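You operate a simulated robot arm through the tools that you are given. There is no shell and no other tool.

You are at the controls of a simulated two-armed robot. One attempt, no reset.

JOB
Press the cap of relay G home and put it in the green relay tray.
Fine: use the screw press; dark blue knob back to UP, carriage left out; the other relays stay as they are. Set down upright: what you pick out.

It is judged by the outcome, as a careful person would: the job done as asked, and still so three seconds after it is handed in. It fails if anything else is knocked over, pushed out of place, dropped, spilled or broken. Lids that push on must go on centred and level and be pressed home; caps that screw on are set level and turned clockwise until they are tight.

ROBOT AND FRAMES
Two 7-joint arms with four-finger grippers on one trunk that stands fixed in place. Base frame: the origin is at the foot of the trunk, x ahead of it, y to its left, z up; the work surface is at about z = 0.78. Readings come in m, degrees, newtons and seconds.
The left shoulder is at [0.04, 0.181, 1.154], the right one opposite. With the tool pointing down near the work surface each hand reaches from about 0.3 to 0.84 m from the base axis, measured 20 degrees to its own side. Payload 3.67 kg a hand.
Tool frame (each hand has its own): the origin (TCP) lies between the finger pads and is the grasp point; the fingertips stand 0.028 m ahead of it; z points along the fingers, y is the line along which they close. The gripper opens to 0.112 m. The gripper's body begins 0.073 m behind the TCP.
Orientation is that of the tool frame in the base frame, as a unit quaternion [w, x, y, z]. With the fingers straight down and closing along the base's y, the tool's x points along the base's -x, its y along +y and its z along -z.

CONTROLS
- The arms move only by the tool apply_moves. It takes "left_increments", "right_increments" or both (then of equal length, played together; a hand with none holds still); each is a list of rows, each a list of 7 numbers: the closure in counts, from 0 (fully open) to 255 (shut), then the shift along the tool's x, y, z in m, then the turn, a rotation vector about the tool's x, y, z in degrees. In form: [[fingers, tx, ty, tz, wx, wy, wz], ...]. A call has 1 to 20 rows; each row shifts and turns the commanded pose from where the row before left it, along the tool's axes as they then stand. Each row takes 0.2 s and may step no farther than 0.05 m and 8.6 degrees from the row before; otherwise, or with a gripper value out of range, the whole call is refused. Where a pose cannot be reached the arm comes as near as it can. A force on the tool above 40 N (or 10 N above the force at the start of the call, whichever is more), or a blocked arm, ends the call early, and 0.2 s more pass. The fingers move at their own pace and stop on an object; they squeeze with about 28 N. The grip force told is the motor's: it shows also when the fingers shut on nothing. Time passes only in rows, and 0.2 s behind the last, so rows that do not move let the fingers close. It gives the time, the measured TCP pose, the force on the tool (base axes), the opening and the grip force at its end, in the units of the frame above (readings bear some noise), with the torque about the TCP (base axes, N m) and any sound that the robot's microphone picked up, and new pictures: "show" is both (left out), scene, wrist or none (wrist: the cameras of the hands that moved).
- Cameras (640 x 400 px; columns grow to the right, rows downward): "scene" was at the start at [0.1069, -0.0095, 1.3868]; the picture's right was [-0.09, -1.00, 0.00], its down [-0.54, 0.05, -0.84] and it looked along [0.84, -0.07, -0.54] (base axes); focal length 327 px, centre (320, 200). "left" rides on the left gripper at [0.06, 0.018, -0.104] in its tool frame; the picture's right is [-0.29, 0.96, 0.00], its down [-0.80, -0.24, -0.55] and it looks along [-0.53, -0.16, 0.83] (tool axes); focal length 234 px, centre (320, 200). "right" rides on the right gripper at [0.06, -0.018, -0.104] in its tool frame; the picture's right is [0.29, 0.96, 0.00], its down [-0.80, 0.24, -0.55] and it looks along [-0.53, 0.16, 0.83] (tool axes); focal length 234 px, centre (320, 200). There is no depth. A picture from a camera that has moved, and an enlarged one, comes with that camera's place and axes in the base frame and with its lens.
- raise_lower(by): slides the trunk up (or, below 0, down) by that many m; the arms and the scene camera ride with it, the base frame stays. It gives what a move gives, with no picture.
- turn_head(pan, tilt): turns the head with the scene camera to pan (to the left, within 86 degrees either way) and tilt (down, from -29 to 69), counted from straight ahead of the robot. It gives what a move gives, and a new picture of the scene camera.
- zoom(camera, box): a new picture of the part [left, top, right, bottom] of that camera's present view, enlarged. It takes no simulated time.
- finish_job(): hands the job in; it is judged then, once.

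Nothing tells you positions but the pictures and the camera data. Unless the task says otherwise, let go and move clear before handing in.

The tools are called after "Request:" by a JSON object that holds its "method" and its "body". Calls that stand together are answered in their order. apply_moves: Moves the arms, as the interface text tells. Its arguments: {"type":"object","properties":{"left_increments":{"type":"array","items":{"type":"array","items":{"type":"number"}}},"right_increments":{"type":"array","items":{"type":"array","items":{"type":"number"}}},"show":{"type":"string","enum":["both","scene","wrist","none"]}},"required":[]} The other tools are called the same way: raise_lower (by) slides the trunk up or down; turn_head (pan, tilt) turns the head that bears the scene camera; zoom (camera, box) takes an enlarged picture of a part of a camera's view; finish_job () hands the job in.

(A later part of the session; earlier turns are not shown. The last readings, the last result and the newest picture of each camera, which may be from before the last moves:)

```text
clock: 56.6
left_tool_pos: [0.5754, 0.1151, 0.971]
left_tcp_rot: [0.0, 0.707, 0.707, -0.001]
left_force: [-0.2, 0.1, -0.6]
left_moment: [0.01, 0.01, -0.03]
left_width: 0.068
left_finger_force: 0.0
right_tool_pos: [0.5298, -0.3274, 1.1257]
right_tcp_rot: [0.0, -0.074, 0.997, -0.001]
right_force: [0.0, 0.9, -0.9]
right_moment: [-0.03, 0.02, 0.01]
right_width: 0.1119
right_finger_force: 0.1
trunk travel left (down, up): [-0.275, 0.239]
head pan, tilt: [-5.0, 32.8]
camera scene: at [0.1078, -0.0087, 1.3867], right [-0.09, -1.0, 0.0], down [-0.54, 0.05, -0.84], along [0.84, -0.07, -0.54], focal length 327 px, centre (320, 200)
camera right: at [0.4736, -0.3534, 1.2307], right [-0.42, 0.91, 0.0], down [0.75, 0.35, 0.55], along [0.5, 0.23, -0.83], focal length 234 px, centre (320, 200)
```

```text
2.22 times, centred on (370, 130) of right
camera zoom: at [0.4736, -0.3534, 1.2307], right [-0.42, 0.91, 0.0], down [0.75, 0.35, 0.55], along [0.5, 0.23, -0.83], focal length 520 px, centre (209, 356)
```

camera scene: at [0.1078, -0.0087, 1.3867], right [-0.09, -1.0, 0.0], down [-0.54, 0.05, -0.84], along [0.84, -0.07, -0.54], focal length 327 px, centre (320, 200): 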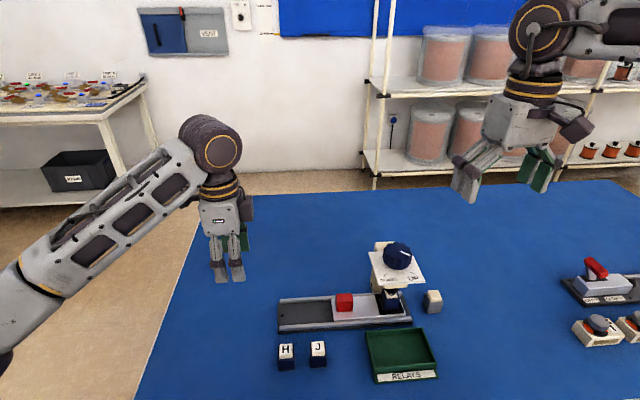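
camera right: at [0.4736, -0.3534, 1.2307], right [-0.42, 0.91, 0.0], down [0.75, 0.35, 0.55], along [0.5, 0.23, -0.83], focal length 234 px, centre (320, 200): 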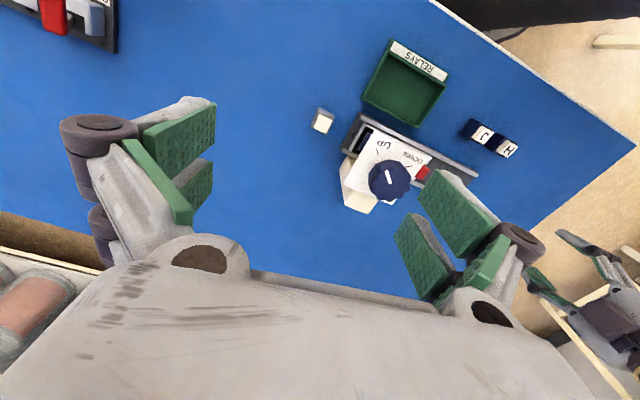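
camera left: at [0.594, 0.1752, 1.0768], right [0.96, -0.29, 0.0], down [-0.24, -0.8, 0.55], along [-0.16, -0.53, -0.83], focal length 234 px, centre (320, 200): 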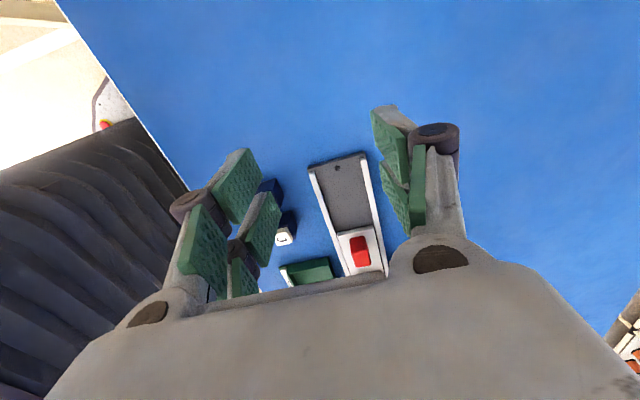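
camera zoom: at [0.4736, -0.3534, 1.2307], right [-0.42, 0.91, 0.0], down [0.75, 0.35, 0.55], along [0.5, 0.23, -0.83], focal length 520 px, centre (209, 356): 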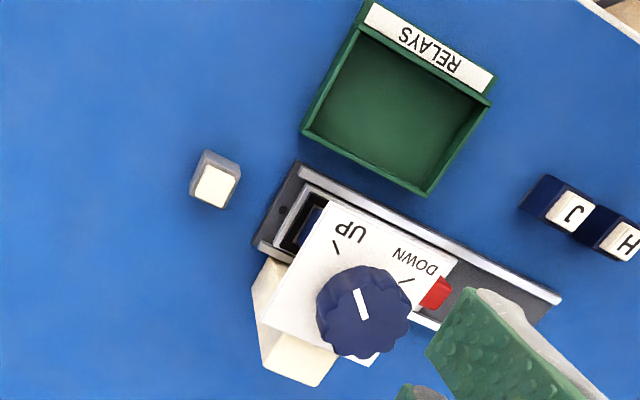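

Knob is at UP and G's cap is down. I bring the left hand back down onto the red knob along the same path.

Request:
{"method": "apply_moves", "body": {"left_increments": [[100, -0.045, 0, 0, 0, 0, 0], [100, -0.045, 0, 0, 0, 0, 0], [100, -0.045, 0, 0.02, 0, 0, 0], [100, -0.04, 0, 0.025, 0, 0, 0], [100, -0.03, 0, 0.035, 0, 0, 0], [100, -0.008, 0, 0.025, 0, 0, 0], [100, 0, 0, 0, 0, 0, 0]]}}

Request:
{"method": "zoom", "body": {"camera": "scene", "box": [310, 230, 430, 330]}}

Request:
{"method": "zoom", "body": {"camera": "left", "box": [220, 80, 420, 280]}}

```text
clock: 58.2
left_tool_pos: [0.5743, -0.0974, 0.8673]
left_tcp_rot: [0.0, 0.707, 0.708, 0.001]
left_force: [0.3, 0.0, 0.3]
left_moment: [-0.01, -0.02, 0.0]
left_width: 0.0684
left_finger_force: 0.1
right_tool_pos: [0.5289, -0.3261, 1.1263]
right_tcp_rot: [0.0, -0.073, 0.997, 0.001]
right_force: [0.1, 0.5, 0.0]
right_moment: [0.01, 0.0, 0.01]
right_width: 0.1122
right_finger_force: 0.0
trunk travel left (down, up): [-0.275, 0.239]
head pan, tilt: [-5.0, 32.8]
camera scene: at [0.1068, -0.0095, 1.3868], right [-0.09, -1.0, 0.0], down [-0.54, 0.05, -0.84], along [0.84, -0.07, -0.54], focal length 327 px, centre (320, 200)
camera left: at [0.5945, -0.037, 0.9712], right [0.96, -0.29, 0.0], down [-0.24, -0.8, 0.55], along [-0.16, -0.53, -0.83], focal length 234 px, centre (320, 200)
```

scene: 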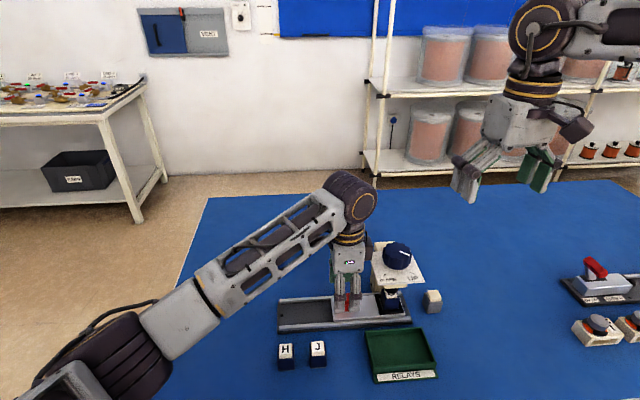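
left: 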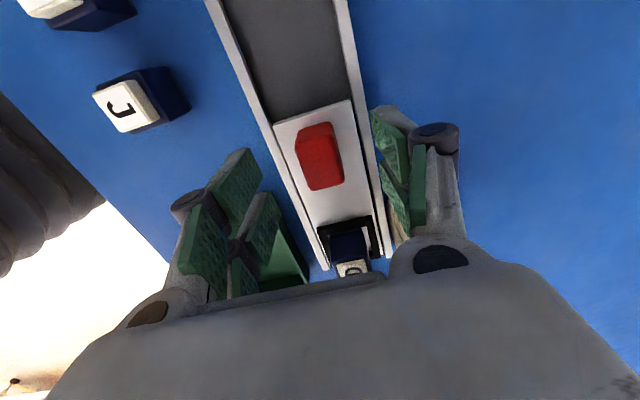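

```text
4.00 times, centred on (370, 280) of scene
camera zoom: at [0.1068, -0.0095, 1.3868], right [-0.09, -1.0, 0.0], down [-0.54, 0.05, -0.84], along [0.84, -0.07, -0.54], focal length 1308 px, centre (120, -120)
```

zoom: 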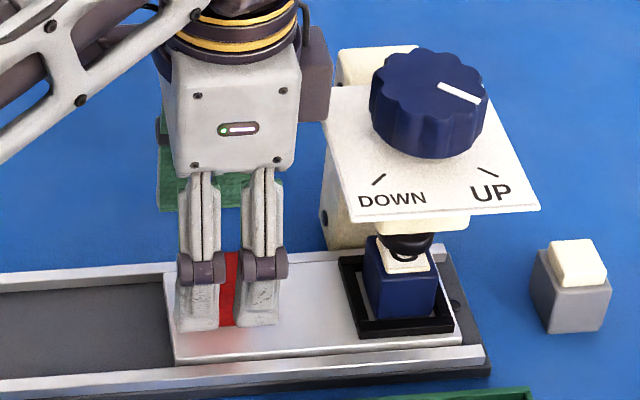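

```text
2.00 times, centred on (320, 180) of left
camera zoom: at [0.5945, -0.037, 0.9712], right [0.96, -0.29, 0.0], down [-0.24, -0.8, 0.55], along [-0.16, -0.53, -0.83], focal length 468 px, centre (320, 240)
```

zoom: 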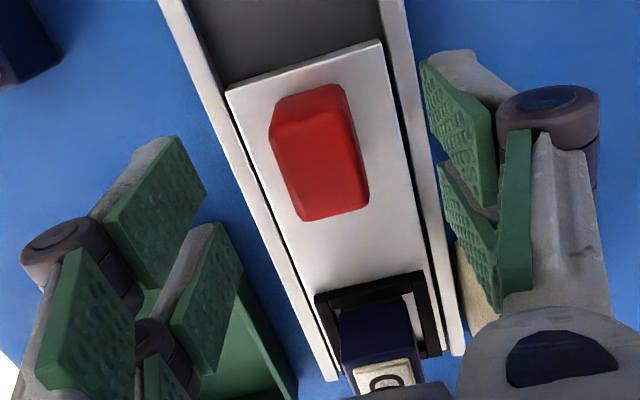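

Well placed over the red knob. I descend the last 28 mm, close, and check the grip.

Request:
{"method": "apply_moves", "body": {"left_increments": [[100, -0.002, 0, 0.028, 0, 0, 0], [100, 0, 0, 0, 0, 0, 0], [255, 0, 0, 0, 0, 0, 0], [255, 0, 0, 0, 0, 0, 0], [255, 0, 0, 0, 0, 0, 0]], "show": "none"}}

Request:
{"method": "apply_moves", "body": {"left_increments": [[255, 0.003, 0, 0, 0, 0, 0], [255, 0.006, 0, 0, 0, 0, 0], [255, 0.008, 0, 0, 0, 0, 0], [255, 0.008, 0, 0, 0, 0, 0], [255, 0.008, 0, 0, 0, 0, 0], [255, 0.008, 0, 0, 0, 0, 0], [255, 0.008, 0, 0, 0, 0, 0], [255, 0.008, 0, 0, 0, 0, 0], [255, 0.008, 0, 0, 0, 0, 0], [255, 0.008, 0, 0, 0, 0, 0], [255, 0.008, 0, 0, 0, 0, 0], [255, 0.008, 0, 0, 0, 0, 0], [255, 0.006, 0, 0, 0, 0, 0], [255, 0, 0, 0, 0, 0, 0]]}}

Request:
{"method": "zoom", "body": {"camera": "scene", "box": [260, 230, 420, 340]}}

```text
clock: 59.4
left_tool_pos: [0.5746, -0.1008, 0.8378]
left_tcp_rot: [0.0, 0.707, 0.707, 0.0]
left_force: [-5.4, 0.8, -1.5]
left_moment: [0.36, 0.18, -0.02]
left_width: 0.0259
left_finger_force: 45.4
right_tool_pos: [0.5289, -0.3271, 1.1266]
right_tcp_rot: [0.0, -0.073, 0.997, 0.0]
right_force: [-0.7, 0.0, -0.4]
right_moment: [0.01, -0.01, 0.02]
right_width: 0.1121
right_finger_force: 0.0
trunk travel left (down, up): [-0.275, 0.239]
head pan, tilt: [-5.0, 32.8]
```

```text
clock: 62.4
left_tool_pos: [0.5743, -0.0057, 0.839]
left_tcp_rot: [-0.001, 0.707, 0.707, -0.001]
left_force: [-21.9, 0.0, -27.7]
left_moment: [0.42, 0.5, 0.11]
left_width: 0.0258
left_finger_force: 45.3
right_tool_pos: [0.5297, -0.3264, 1.1268]
right_tcp_rot: [0.0, -0.074, 0.997, 0.0]
right_force: [-0.1, 0.4, -0.1]
right_moment: [-0.01, 0.02, -0.02]
right_width: 0.1122
right_finger_force: 0.2
trunk travel left (down, up): [-0.275, 0.239]
head pan, tilt: [-5.0, 32.8]
camera scene: at [0.1071, -0.0096, 1.3867], right [-0.09, -1.0, 0.0], down [-0.54, 0.05, -0.84], along [0.84, -0.07, -0.54], focal length 327 px, centre (320, 200)
camera left: at [0.5947, 0.0549, 0.9432], right [0.96, -0.29, 0.0], down [-0.24, -0.8, 0.55], along [-0.16, -0.53, -0.83], focal length 234 px, centre (320, 200)
```

scene: 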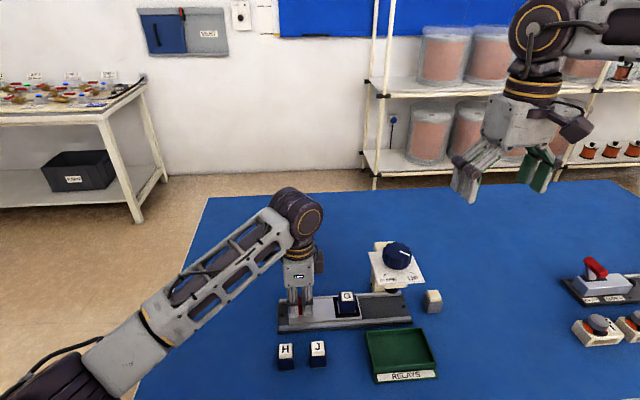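
left: 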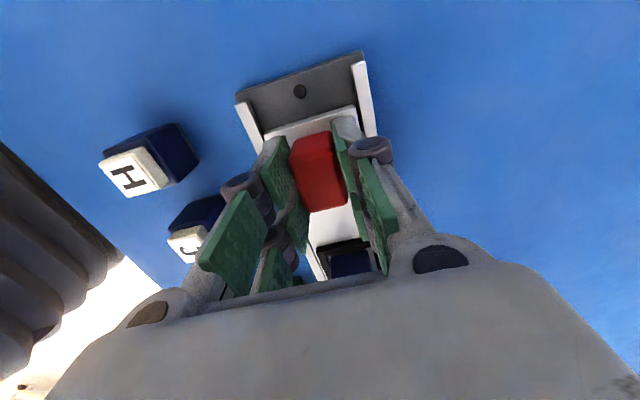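

```text
3.64 times, centred on (340, 285) of scene
camera zoom: at [0.1071, -0.0096, 1.3867], right [-0.09, -1.0, 0.0], down [-0.54, 0.05, -0.84], along [0.84, -0.07, -0.54], focal length 1189 px, centre (247, -109)
```

zoom: 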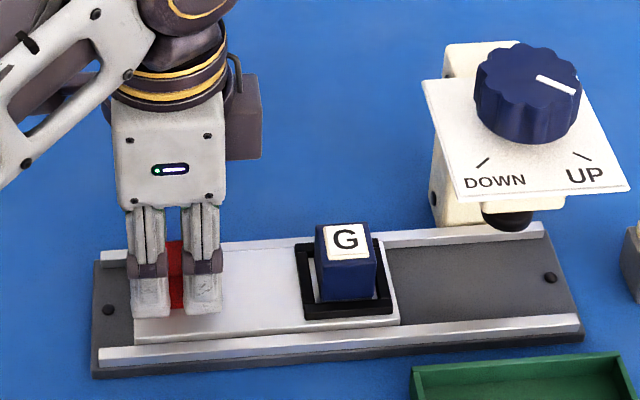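

The carriage is nearly out: about 5 mm short of where it began. I relieve the built-up side load and slide the last bit.

Request:
{"method": "apply_moves", "body": {"left_increments": [[255, 0, -0.0012, 0.0015, 0, 0, 0], [255, 0.0025, 0, 0, 0, 0, 0], [255, 0.0025, 0, 0, 0, 0, 0], [255, 0, 0, 0, 0, 0, 0]], "show": "none"}}

Request:
{"method": "zoom", "body": {"camera": "scene", "box": [260, 250, 370, 340]}}

```text
clock: 63.4
left_tool_pos: [0.5751, -0.0006, 0.8386]
left_tcp_rot: [0.0, 0.707, 0.707, 0.001]
left_force: [-9.8, 1.6, -12.5]
left_moment: [0.87, 0.17, -0.4]
left_width: 0.0259
left_finger_force: 45.0
right_tool_pos: [0.5295, -0.3263, 1.1254]
right_tcp_rot: [0.0, -0.074, 0.997, 0.0]
right_force: [0.1, 0.0, -0.3]
right_moment: [0.01, 0.02, 0.03]
right_width: 0.112
right_finger_force: 0.1
trunk travel left (down, up): [-0.275, 0.239]
head pan, tilt: [-5.0, 32.8]
```

```text
4.44 times, centred on (315, 295) of scene
camera zoom: at [0.1071, -0.0096, 1.3868], right [-0.09, -1.0, 0.0], down [-0.54, 0.05, -0.84], along [0.84, -0.07, -0.54], focal length 1453 px, centre (342, -222)
```

zoom: 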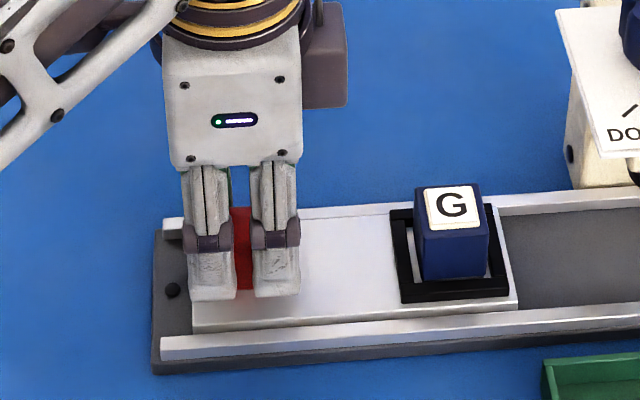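

The carriage is back exactly where it started and G's cap is down. I release the red knob and move back above G.

Request:
{"method": "apply_moves", "body": {"left_increments": [[255, 0, -0.0006, 0.0008, 0, 0, 0], [130, 0, 0, 0, 0, 0, 0], [100, 0, 0, 0, 0, 0, 0], [100, 0, 0, 0, 0, 0, 0], [100, 0, 0, -0.02, 0, 0, 0], [100, 0, 0, -0.035, 0, 0, 0], [100, 0, 0, -0.03, 0, 0, 0], [100, -0.0333, 0, 0, 0, 0, 0], [100, -0.0333, 0, 0, 0, 0, 0], [100, -0.0333, 0, 0, 0, 0, 0], [100, 0, 0, 0, 0, 0, 0]]}}

Request:
{"method": "zoom", "body": {"camera": "left", "box": [240, 60, 400, 220]}}

Request:
{"method": "zoom", "body": {"camera": "scene", "box": [310, 265, 380, 330]}}

```text
clock: 65.8
left_tool_pos: [0.5737, -0.0995, 0.9231]
left_tcp_rot: [0.001, 0.707, 0.707, 0.0]
left_force: [0.1, 0.6, 0.1]
left_moment: [0.02, 0.0, -0.01]
left_width: 0.0682
left_finger_force: 0.2
right_tool_pos: [0.5296, -0.3256, 1.1266]
right_tcp_rot: [0.0, -0.074, 0.997, 0.0]
right_force: [0.0, -0.1, -0.1]
right_moment: [0.01, -0.02, 0.01]
right_width: 0.1123
right_finger_force: 0.1
trunk travel left (down, up): [-0.275, 0.239]
head pan, tilt: [-5.0, 32.8]
camera scene: at [0.1071, -0.0089, 1.3868], right [-0.09, -1.0, 0.0], down [-0.54, 0.05, -0.84], along [0.84, -0.07, -0.54], focal length 327 px, centre (320, 200)
camera left: at [0.5927, -0.0385, 1.0272], right [0.96, -0.29, 0.0], down [-0.24, -0.8, 0.56], along [-0.16, -0.53, -0.83], focal length 234 px, centre (320, 200)
```

scene: 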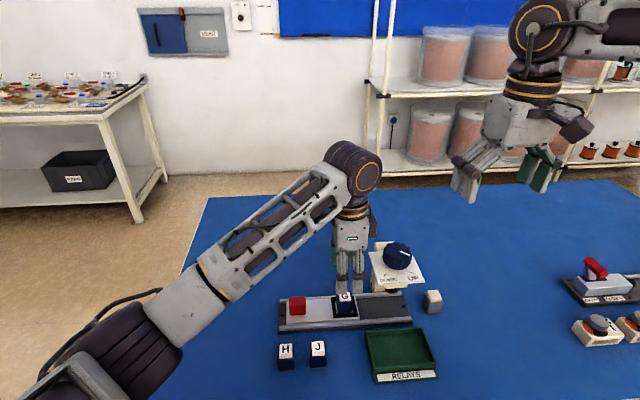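
left: 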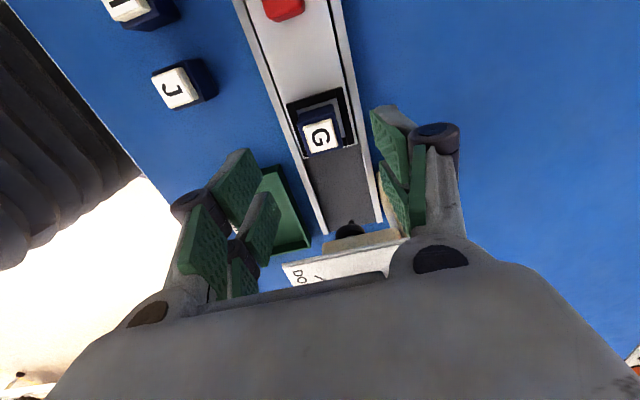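

```text
2.50 times, centred on (320, 140) of left
camera zoom: at [0.5927, -0.0385, 1.0272], right [0.96, -0.29, 0.0], down [-0.24, -0.8, 0.56], along [-0.16, -0.53, -0.83], focal length 585 px, centre (320, 350)
```

zoom: 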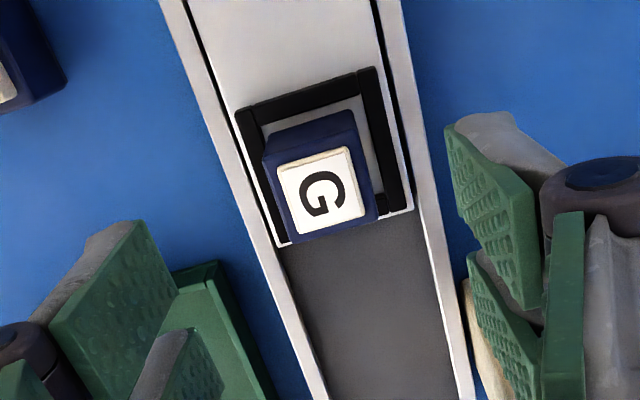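

```text
6.15 times, centred on (345, 298) of scene
camera zoom: at [0.1071, -0.0089, 1.3868], right [-0.09, -1.0, 0.0], down [-0.54, 0.05, -0.84], along [0.84, -0.07, -0.54], focal length 2012 px, centre (166, -400)
```

zoom: 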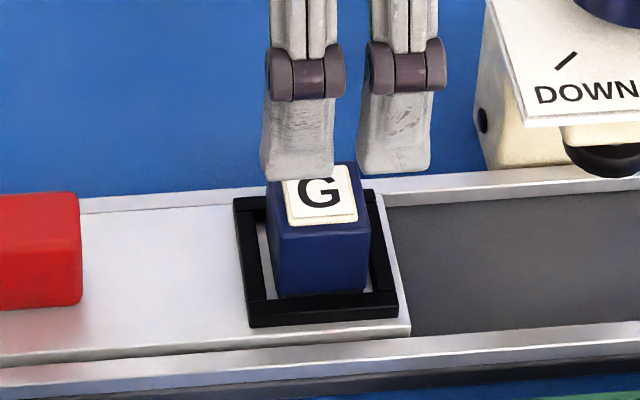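

The cap sits level and nearly flush. G is right below the hand (1 mm off in y); I descend and grip its body again.

Request:
{"method": "apply_moves", "body": {"left_increments": [[100, -0.001, 0, 0.03, 0, 0, 0], [100, 0, 0, 0.03, 0, 0, 0], [100, 0, 0, 0.0195, 0, 0, 0], [100, 0, 0, 0, 0, 0, 0], [255, 0, 0, 0, 0, 0, 0], [255, 0, 0, 0, 0, 0, 0], [255, 0, 0, 0, 0, 0, 0]]}}

Request:
{"method": "zoom", "body": {"camera": "left", "box": [240, 80, 400, 240]}}

Request:
{"method": "zoom", "body": {"camera": "scene", "box": [310, 265, 380, 330]}}

```text
clock: 67.4
left_tool_pos: [0.5747, -0.1007, 0.8445]
left_tcp_rot: [0.0, 0.707, 0.707, 0.0]
left_force: [-0.2, -0.2, 0.5]
left_moment: [0.01, 0.02, 0.03]
left_width: 0.0312
left_finger_force: 27.9
right_tool_pos: [0.5303, -0.3255, 1.1262]
right_tcp_rot: [0.0, -0.072, 0.997, 0.0]
right_force: [0.4, 1.0, -0.8]
right_moment: [0.01, 0.0, 0.03]
right_width: 0.1123
right_finger_force: 0.0
trunk travel left (down, up): [-0.275, 0.239]
head pan, tilt: [-5.0, 32.8]
camera scene: at [0.107, -0.0096, 1.3868], right [-0.09, -1.0, 0.0], down [-0.54, 0.05, -0.84], along [0.84, -0.07, -0.54], focal length 327 px, centre (320, 200)
camera left: at [0.5932, -0.0396, 0.948], right [0.96, -0.29, 0.0], down [-0.24, -0.8, 0.55], along [-0.16, -0.53, -0.83], focal length 234 px, centre (320, 200)
```

scene: 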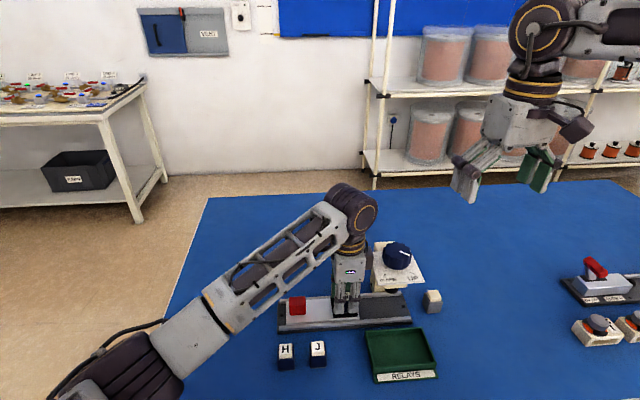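
left: 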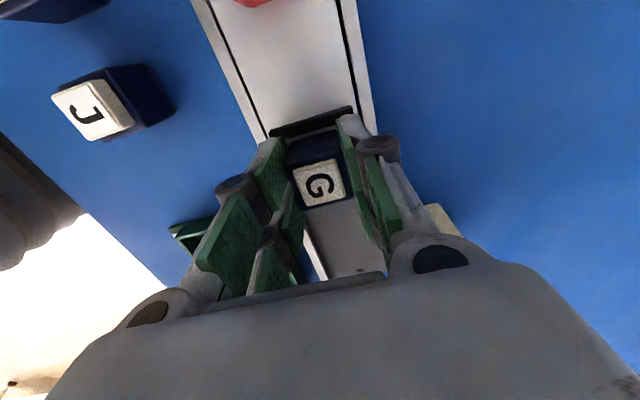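

```text
2.50 times, centred on (320, 160) of left
camera zoom: at [0.5932, -0.0396, 0.948], right [0.96, -0.29, 0.0], down [-0.24, -0.8, 0.55], along [-0.16, -0.53, -0.83], focal length 585 px, centre (320, 300)
```

zoom: 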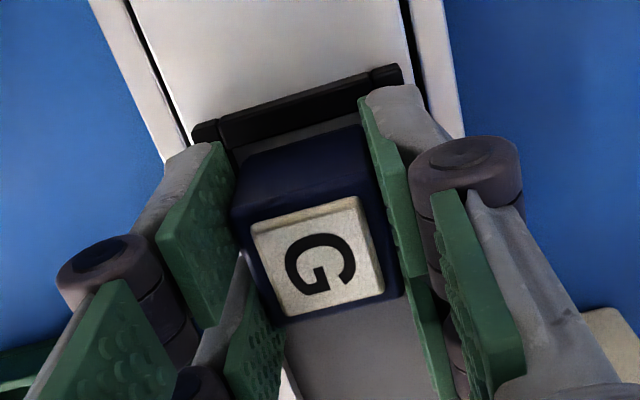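

```text
6.15 times, centred on (345, 298) of scene
camera zoom: at [0.107, -0.0096, 1.3868], right [-0.09, -1.0, 0.0], down [-0.54, 0.05, -0.84], along [0.84, -0.07, -0.54], focal length 2012 px, centre (166, -400)
```

zoom: 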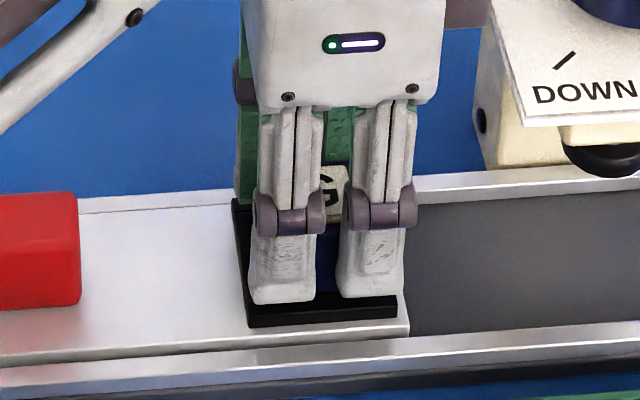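

G is held by the body (31 mm). I lift it out, carry it back from the press, and move the right hand farther away to make room.

Request:
{"method": "apply_moves", "body": {"left_increments": [[255, 0, 0, -0.01, 0, 0, 0], [255, 0, 0, -0.015, 0, 0, 0], [255, 0, 0, -0.03, 0, 0, 0], [255, 0, 0, -0.03, 0, 0, 0], [255, 0, 0, -0.03, 0, 0, 0], [255, 0, -0.035, 0, 0, 0, 0], [255, 0, -0.035, 0, 0, 0, 0], [255, 0.025, -0.03, 0, 0, 0, 0], [255, 0.025, 0, 0, 0, 0, 0], [255, 0, 0, 0, 0, 0, 0]], "right_increments": [[0, 0, 0, 0, 0, 0, 0], [0, 0, -0.03, -0.01, 0, 0, 0], [0, 0, -0.03, -0.01, 0, 0, 0], [0, 0, -0.03, -0.01, 0, 0, 0], [0, 0, -0.03, 0, 0, 0, 0], [0, 0, 0, 0, 0, 0, 0], [0, 0, 0, 0, 0, 0, 0], [0, 0, 0, 0, 0, 0, 0], [0, 0, 0, 0, 0, 0, 0], [0, 0, 0, 0, 0, 0, 0]]}}

Request:
{"method": "zoom", "body": {"camera": "scene", "box": [250, 230, 450, 390]}}

```text
clock: 69.6
left_tool_pos: [0.4739, -0.0541, 0.9595]
left_tcp_rot: [0.0, 0.708, 0.707, 0.0]
left_force: [0.6, -0.2, -0.9]
left_moment: [0.04, 0.01, -0.01]
left_width: 0.0315
left_finger_force: 27.9
right_tool_pos: [0.5499, -0.4477, 1.1567]
right_tcp_rot: [0.0, -0.073, 0.997, 0.001]
right_force: [-0.1, -0.2, 0.2]
right_moment: [0.01, -0.02, -0.01]
right_width: 0.1121
right_finger_force: 0.0
trunk travel left (down, up): [-0.275, 0.239]
head pan, tilt: [-5.0, 32.8]
camera scene: at [0.107, -0.0105, 1.3868], right [-0.09, -1.0, 0.0], down [-0.54, 0.05, -0.84], along [0.84, -0.07, -0.54], focal length 327 px, centre (320, 200)
camera right: at [0.4943, -0.4743, 1.2607], right [-0.42, 0.91, 0.0], down [0.75, 0.35, 0.55], along [0.5, 0.24, -0.83], focal length 234 px, centre (320, 200)
camera left: at [0.4932, 0.0072, 1.0632], right [0.96, -0.29, 0.0], down [-0.24, -0.8, 0.55], along [-0.16, -0.53, -0.83], focal length 234 px, centre (320, 200)
```

scene: 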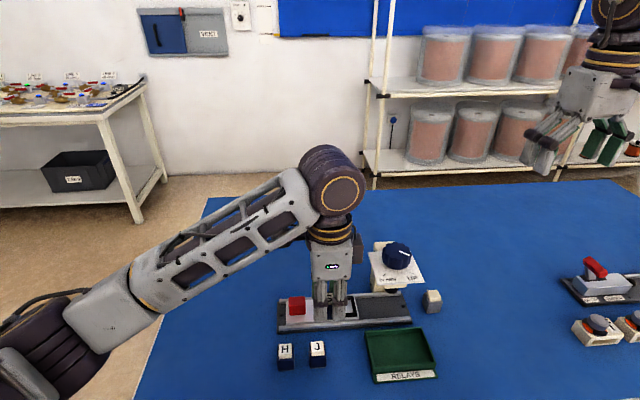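
right: 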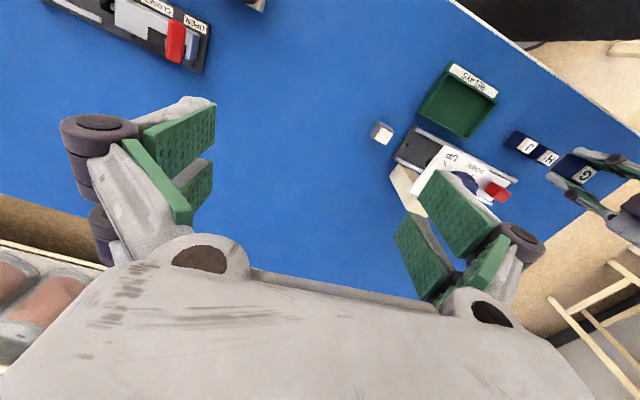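
left: 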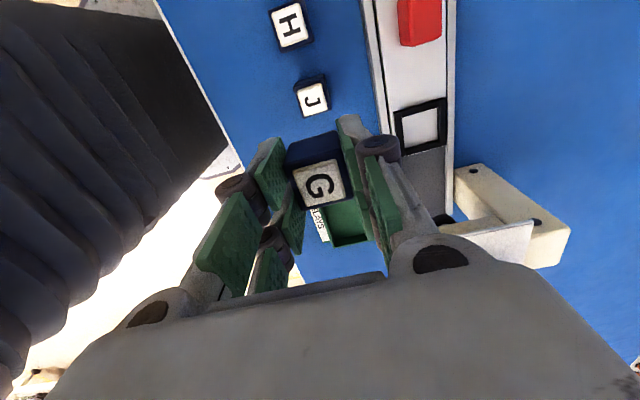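

```text
2.50 times, centred on (350, 310) of scene
camera zoom: at [0.107, -0.0105, 1.3868], right [-0.09, -1.0, 0.0], down [-0.54, 0.05, -0.84], along [0.84, -0.07, -0.54], focal length 817 px, centre (245, -75)
```

zoom: 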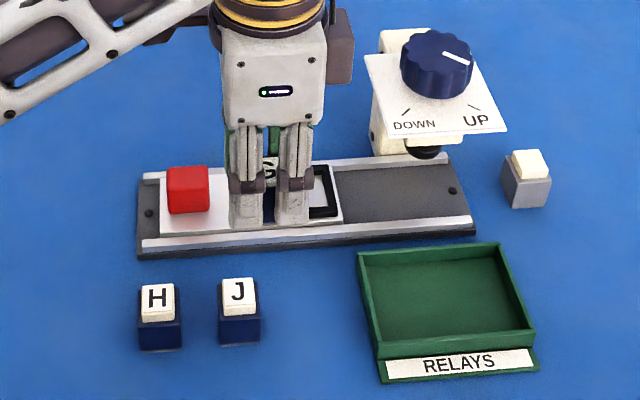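

G is out and the press is undisturbed. I now rotate the left hand back 90° so that it will be slim toward the press plate while setting down in the tray.

Request:
{"method": "apply_moves", "body": {"left_increments": [[255, 0, 0, 0, 0, 0, -8.1818], [255, 0, 0, 0, 0, 0, -8.1818], [255, 0, 0, 0, 0, 0, -8.1818], [255, 0, 0, 0, 0, 0, -8.1818], [255, 0, 0, 0, 0, 0, -8.1818], [255, 0, 0, 0, 0, 0, -8.1818], [255, 0, 0, 0, 0, 0, -8.1818], [255, 0, 0, 0, 0, 0, -8.1818], [255, 0, 0, 0, 0, 0, -8.1818], [255, 0, 0, 0, 0, 0, -8.1818], [255, 0, 0, 0, 0, 0, -8.1818], [255, 0, 0, 0, 0, 0, 0]]}}

```text
clock: 72.2
left_tool_pos: [0.474, -0.0518, 0.958]
left_tcp_rot: [0.0, -0.001, 1.0, 0.0]
left_force: [-0.1, -0.1, -0.4]
left_moment: [-0.05, -0.03, 0.0]
left_width: 0.0314
left_finger_force: 27.5
right_tool_pos: [0.551, -0.4458, 1.1568]
right_tcp_rot: [0.0, -0.073, 0.997, 0.0]
right_force: [0.5, -0.4, 0.2]
right_moment: [0.01, 0.0, 0.01]
right_width: 0.1121
right_finger_force: 0.0
trunk travel left (down, up): [-0.275, 0.239]
head pan, tilt: [-5.0, 32.8]
camera scene: at [0.107, -0.0096, 1.3868], right [-0.09, -1.0, 0.0], down [-0.54, 0.05, -0.84], along [0.84, -0.07, -0.54], focal length 327 px, centre (320, 200)
camera left: at [0.4148, -0.0331, 1.063], right [0.29, 0.96, 0.0], down [0.8, -0.24, 0.55], along [0.53, -0.16, -0.83], focal length 234 px, centre (320, 200)
```

scene: 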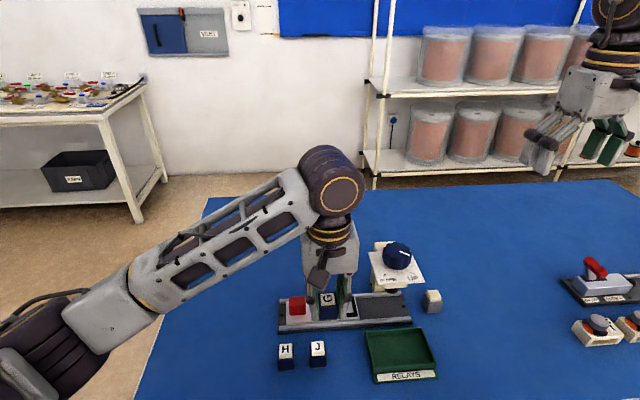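
left: 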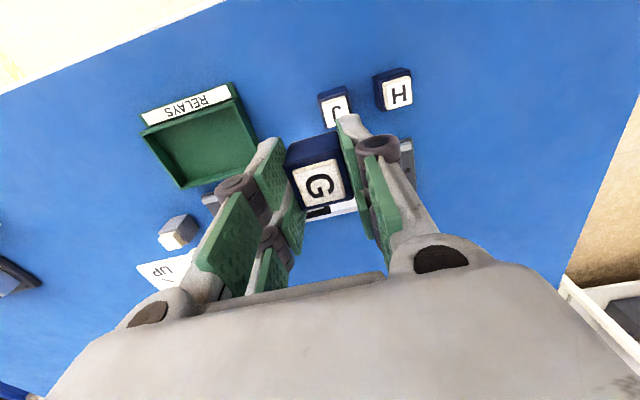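

Request:
{"method": "zoom", "body": {"camera": "left", "box": [130, 70, 270, 200]}}

Request:
{"method": "zoom", "body": {"camera": "scene", "box": [355, 320, 445, 390]}}

```text
3.08 times, centred on (200, 135) of left
camera zoom: at [0.4148, -0.0331, 1.063], right [0.29, 0.96, 0.0], down [0.8, -0.24, 0.55], along [0.53, -0.16, -0.83], focal length 720 px, centre (689, 400)
```

zoom: 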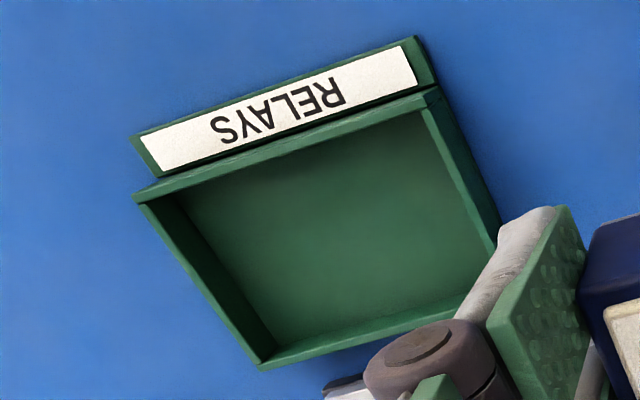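

```text
5.71 times, centred on (400, 355) of scene
camera zoom: at [0.107, -0.0096, 1.3868], right [-0.09, -1.0, 0.0], down [-0.54, 0.05, -0.84], along [0.84, -0.07, -0.54], focal length 1868 px, centre (-137, -686)
```

zoom: 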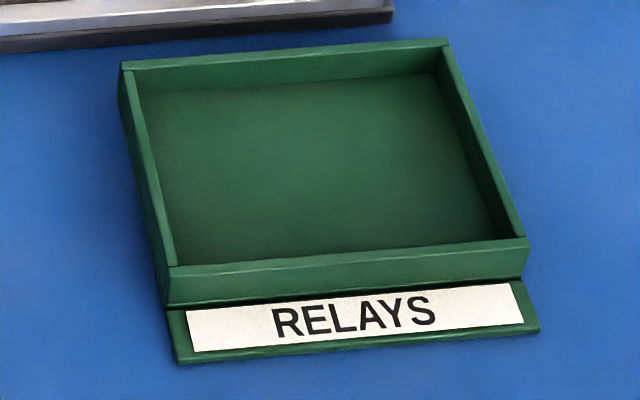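

Tray measured: x 0.439–0.515, y -0.134 to -0.258, rim about 15 mm high. I move over (0.475, -0.195) and check before lowering.

Request:
{"method": "apply_moves", "body": {"left_increments": [[255, 0, -0.0358, 0, 0, 0, 0], [255, 0, -0.0358, 0, 0, 0, 0], [255, 0, -0.0358, 0, 0, 0, 0], [255, 0, -0.0358, 0, 0, 0, 0], [255, 0, 0, 0, 0, 0, 0], [255, 0, 0, 0.03, 0, 0, 0], [255, 0, 0, 0.03, 0, 0, 0], [255, 0, 0, 0, 0, 0, 0]]}}

Request:
{"method": "zoom", "body": {"camera": "left", "box": [220, 40, 420, 240]}}

Request:
{"method": "zoom", "body": {"camera": "scene", "box": [340, 240, 460, 390]}}

```text
clock: 74.0
left_tool_pos: [0.474, -0.1947, 0.8995]
left_tcp_rot: [0.0, 0.0, 1.0, -0.001]
left_force: [-0.1, 0.1, -0.4]
left_moment: [-0.03, -0.01, 0.02]
left_width: 0.0312
left_finger_force: 28.2
right_tool_pos: [0.5502, -0.4453, 1.1571]
right_tcp_rot: [0.0, -0.073, 0.997, 0.0]
right_force: [-0.1, -0.1, 0.0]
right_moment: [0.0, -0.02, 0.01]
right_width: 0.112
right_finger_force: 0.1
trunk travel left (down, up): [-0.275, 0.239]
head pan, tilt: [-5.0, 32.8]
camera scene: at [0.1068, -0.0094, 1.3868], right [-0.09, -1.0, 0.0], down [-0.54, 0.05, -0.84], along [0.84, -0.07, -0.54], focal length 327 px, centre (320, 200)
camera left: at [0.415, -0.1756, 1.0038], right [0.29, 0.96, 0.0], down [0.8, -0.24, 0.55], along [0.53, -0.16, -0.83], focal length 234 px, centre (320, 200)
```

scene: 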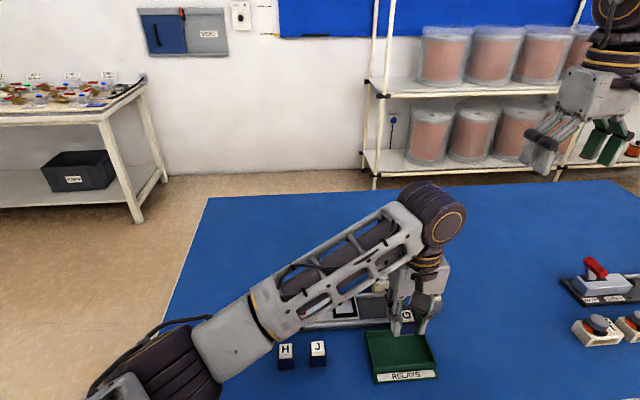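
left: 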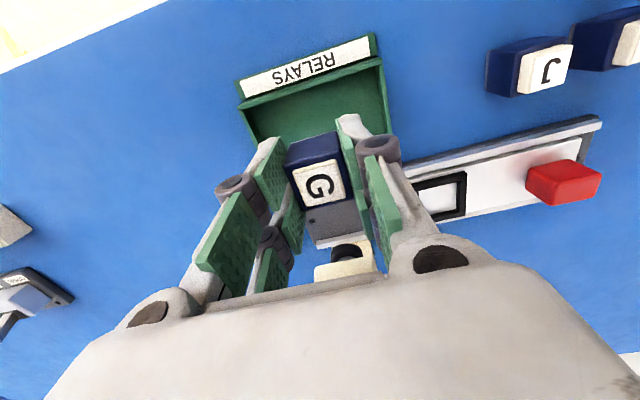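

```text
2.00 times, centred on (320, 140) of left
camera zoom: at [0.415, -0.1756, 1.0038], right [0.29, 0.96, 0.0], down [0.8, -0.24, 0.55], along [0.53, -0.16, -0.83], focal length 468 px, centre (320, 320)
```

zoom: 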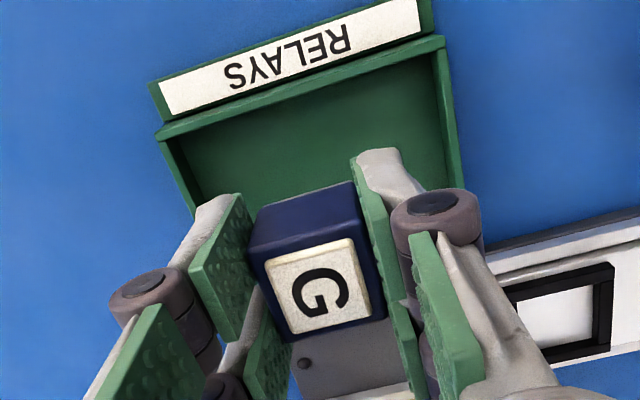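

```text
2.67 times, centred on (400, 315) of scene
camera zoom: at [0.1068, -0.0094, 1.3868], right [-0.09, -1.0, 0.0], down [-0.54, 0.05, -0.84], along [0.84, -0.07, -0.54], focal length 872 px, centre (107, -107)
```

zoom: 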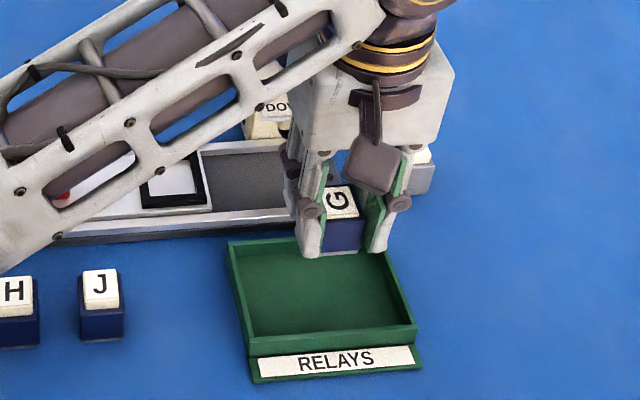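

Request:
{"method": "zoom", "body": {"camera": "right", "box": [360, 50, 600, 230]}}

```text
2.22 times, centred on (480, 140) of right
camera zoom: at [0.4942, -0.4732, 1.2612], right [-0.42, 0.91, 0.0], down [0.75, 0.35, 0.55], along [0.5, 0.24, -0.83], focal length 520 px, centre (-36, 333)
```

zoom: 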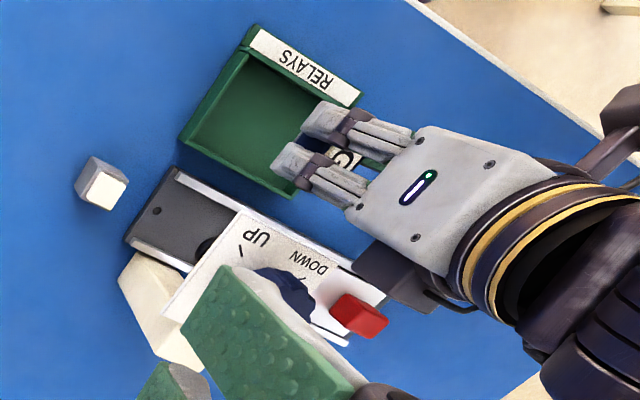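

There is a block on the press side of the wrist, so I shift 2.5 mm away from the press for clearance and lower in stages, watching force and pictures.

Request:
{"method": "apply_moves", "body": {"left_increments": [[255, 0.0025, 0, 0, 0, 0, 0], [255, 0, 0, 0.02, 0, 0, 0], [255, 0, 0, 0.02, 0, 0, 0], [255, 0, 0, 0.012, 0, 0, 0], [255, 0, 0, 0, 0, 0, 0]]}}

Request:
{"method": "zoom", "body": {"camera": "left", "box": [220, 40, 420, 240]}}

Request:
{"method": "zoom", "body": {"camera": "scene", "box": [350, 240, 460, 390]}}

Request:
{"method": "zoom", "body": {"camera": "right", "box": [400, 60, 540, 180]}}

```text
clock: 75.2
left_tool_pos: [0.4716, -0.1955, 0.846]
left_tcp_rot: [-0.001, 0.0, 1.0, -0.001]
left_force: [-0.1, 0.9, -1.1]
left_moment: [0.02, -0.03, 0.01]
left_width: 0.0314
left_finger_force: 27.4
right_tool_pos: [0.5513, -0.4459, 1.1561]
right_tcp_rot: [0.0, -0.073, 0.997, 0.0]
right_force: [-0.6, -0.9, -1.7]
right_moment: [-0.01, 0.02, -0.01]
right_width: 0.1117
right_finger_force: 0.0
trunk travel left (down, up): [-0.275, 0.239]
head pan, tilt: [-5.0, 32.8]
camera scene: at [0.107, -0.0097, 1.3868], right [-0.09, -1.0, 0.0], down [-0.54, 0.05, -0.84], along [0.84, -0.07, -0.54], focal length 327 px, centre (320, 200)
camera left: at [0.4127, -0.175, 0.9507], right [0.29, 0.96, 0.0], down [0.8, -0.24, 0.55], along [0.53, -0.16, -0.83], focal length 234 px, centre (320, 200)
```

scene: 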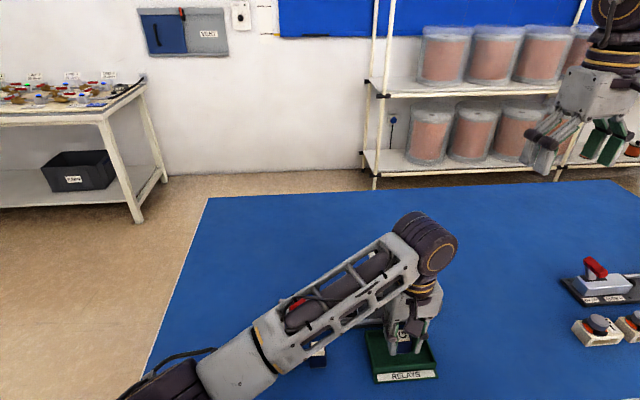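
left: 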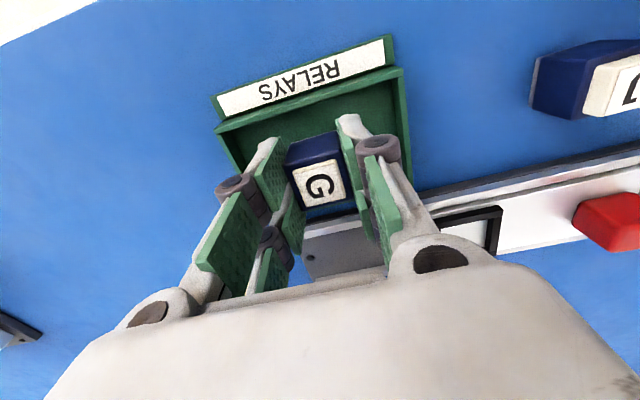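

```text
2.00 times, centred on (320, 140) of left
camera zoom: at [0.4127, -0.175, 0.9507], right [0.29, 0.96, 0.0], down [0.8, -0.24, 0.55], along [0.53, -0.16, -0.83], focal length 468 px, centre (320, 320)
```

zoom: 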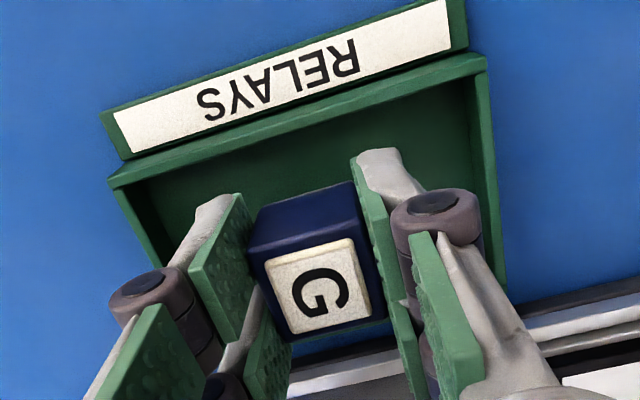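

```text
2.67 times, centred on (405, 315) of scene
camera zoom: at [0.107, -0.0097, 1.3868], right [-0.09, -1.0, 0.0], down [-0.54, 0.05, -0.84], along [0.84, -0.07, -0.54], focal length 872 px, centre (93, -107)
```

zoom: 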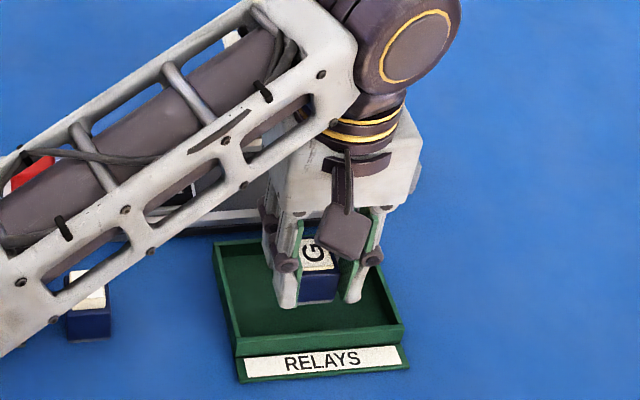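

```text
3.33 times, centred on (470, 120) of right
camera zoom: at [0.4944, -0.4734, 1.261], right [-0.42, 0.91, 0.0], down [0.75, 0.35, 0.55], along [0.5, 0.24, -0.83], focal length 781 px, centre (-180, 467)
```

zoom: 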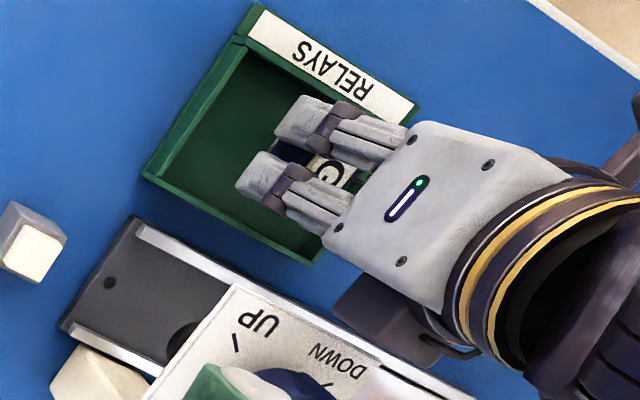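

Clear of the press plate by several mm, and the relay is entering the tray. I lower the last 20 mm gently.

Request:
{"method": "apply_moves", "body": {"left_increments": [[255, 0, 0, 0.005, 0, 0, 0], [255, 0, 0, 0.005, 0, 0, 0], [255, 0, 0, 0.004, 0, 0, 0], [255, 0, 0, 0, 0, 0, 0]], "show": "none"}}

Request:
{"method": "zoom", "body": {"camera": "left", "box": [220, 40, 420, 240]}}

Request:
{"method": "zoom", "body": {"camera": "scene", "box": [375, 300, 445, 385]}}

Request:
{"method": "zoom", "body": {"camera": "right", "box": [400, 60, 540, 180]}}

```text
clock: 76.2
left_tool_pos: [0.4712, -0.1945, 0.8328]
left_tcp_rot: [0.0, 0.0, 1.0, 0.0]
left_force: [-0.1, 0.1, -0.3]
left_moment: [0.02, 0.03, 0.01]
left_width: 0.0316
left_finger_force: 28.4
right_tool_pos: [0.5516, -0.4453, 1.1554]
right_tcp_rot: [0.0, -0.074, 0.997, -0.001]
right_force: [-0.4, -0.4, -0.2]
right_moment: [0.04, 0.01, -0.01]
right_width: 0.112
right_finger_force: 0.0
trunk travel left (down, up): [-0.275, 0.239]
head pan, tilt: [-5.0, 32.8]
```

```text
2.00 times, centred on (320, 140) of left
camera zoom: at [0.4124, -0.1762, 0.9362], right [0.29, 0.96, 0.0], down [0.8, -0.24, 0.55], along [0.53, -0.16, -0.83], focal length 468 px, centre (320, 320)
```

zoom: 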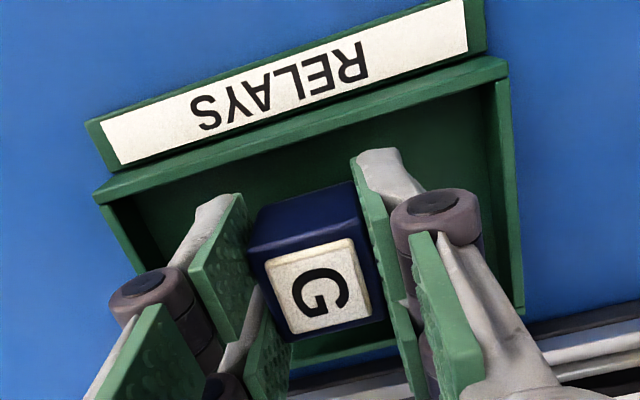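

```text
4.71 times, centred on (410, 342) of scene
camera zoom: at [0.107, -0.0097, 1.3868], right [-0.09, -1.0, 0.0], down [-0.54, 0.05, -0.84], along [0.84, -0.07, -0.54], focal length 1538 px, centre (-104, -471)
```

zoom: 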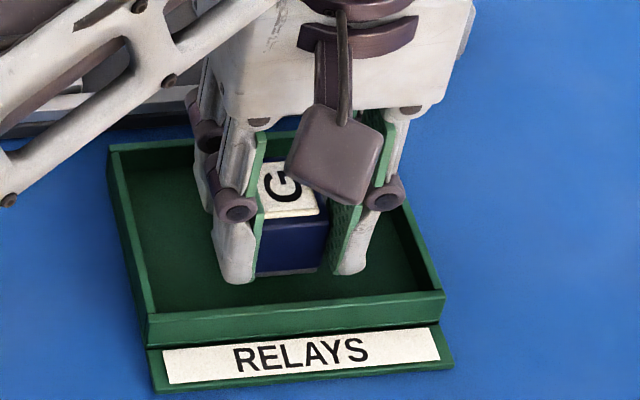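

```text
3.33 times, centred on (470, 120) of right
camera zoom: at [0.4944, -0.4734, 1.261], right [-0.42, 0.91, 0.0], down [0.75, 0.35, 0.55], along [0.5, 0.24, -0.83], focal length 781 px, centre (-180, 467)
```

zoom: 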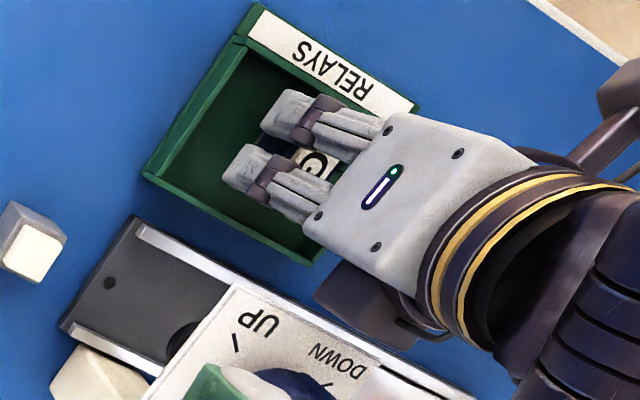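

Request:
{"method": "apply_moves", "body": {"left_increments": [[255, 0, 0, 0.002, 0, 0, 0], [255, 0, 0, 0.0015, 0, 0, 0], [255, 0, 0, 0, 0, 0, 0]], "show": "none"}}

Request:
{"method": "apply_moves", "body": {"left_increments": [[255, 0, 0, 0.001, 0, 0, 0], [255, 0, 0, 0, 0, 0, 0]], "show": "none"}}

Request:
{"method": "zoom", "body": {"camera": "scene", "box": [375, 300, 445, 385]}}

```text
clock: 77.0
left_tool_pos: [0.4722, -0.1961, 0.8278]
left_tcp_rot: [0.001, 0.0, 1.0, -0.001]
left_force: [0.7, -0.2, -0.9]
left_moment: [0.05, -0.02, -0.01]
left_width: 0.0311
left_finger_force: 28.3
right_tool_pos: [0.5497, -0.4465, 1.1568]
right_tcp_rot: [0.0, -0.074, 0.997, 0.0]
right_force: [-0.3, 0.4, -0.6]
right_moment: [0.01, 0.02, -0.01]
right_width: 0.112
right_finger_force: 0.1
trunk travel left (down, up): [-0.275, 0.239]
head pan, tilt: [-5.0, 32.8]
```

```text
clock: 77.6
left_tool_pos: [0.4711, -0.1951, 0.8272]
left_tcp_rot: [0.0, 0.0, 1.0, -0.001]
left_force: [0.5, 0.6, 4.3]
left_moment: [0.08, -0.08, -0.01]
left_width: 0.0315
left_finger_force: 27.8
right_tool_pos: [0.5491, -0.4442, 1.1562]
right_tcp_rot: [0.0, -0.073, 0.997, 0.001]
right_force: [0.0, 0.3, 0.0]
right_moment: [-0.01, 0.01, 0.01]
right_width: 0.112
right_finger_force: 0.1
trunk travel left (down, up): [-0.275, 0.239]
head pan, tilt: [-5.0, 32.8]
```

```text
4.71 times, centred on (410, 342) of scene
camera zoom: at [0.1067, -0.0095, 1.3869], right [-0.09, -1.0, 0.0], down [-0.54, 0.05, -0.84], along [0.84, -0.07, -0.54], focal length 1538 px, centre (-104, -471)
```

zoom: 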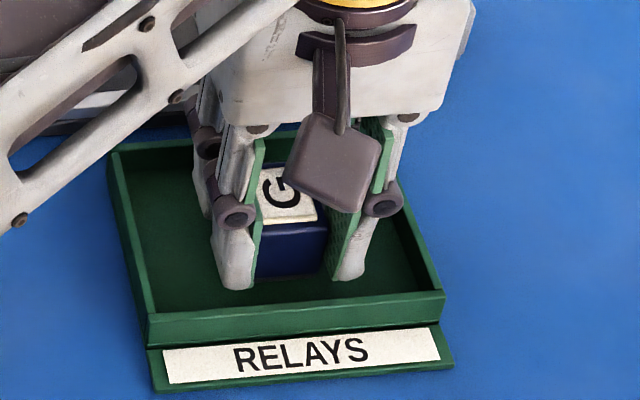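

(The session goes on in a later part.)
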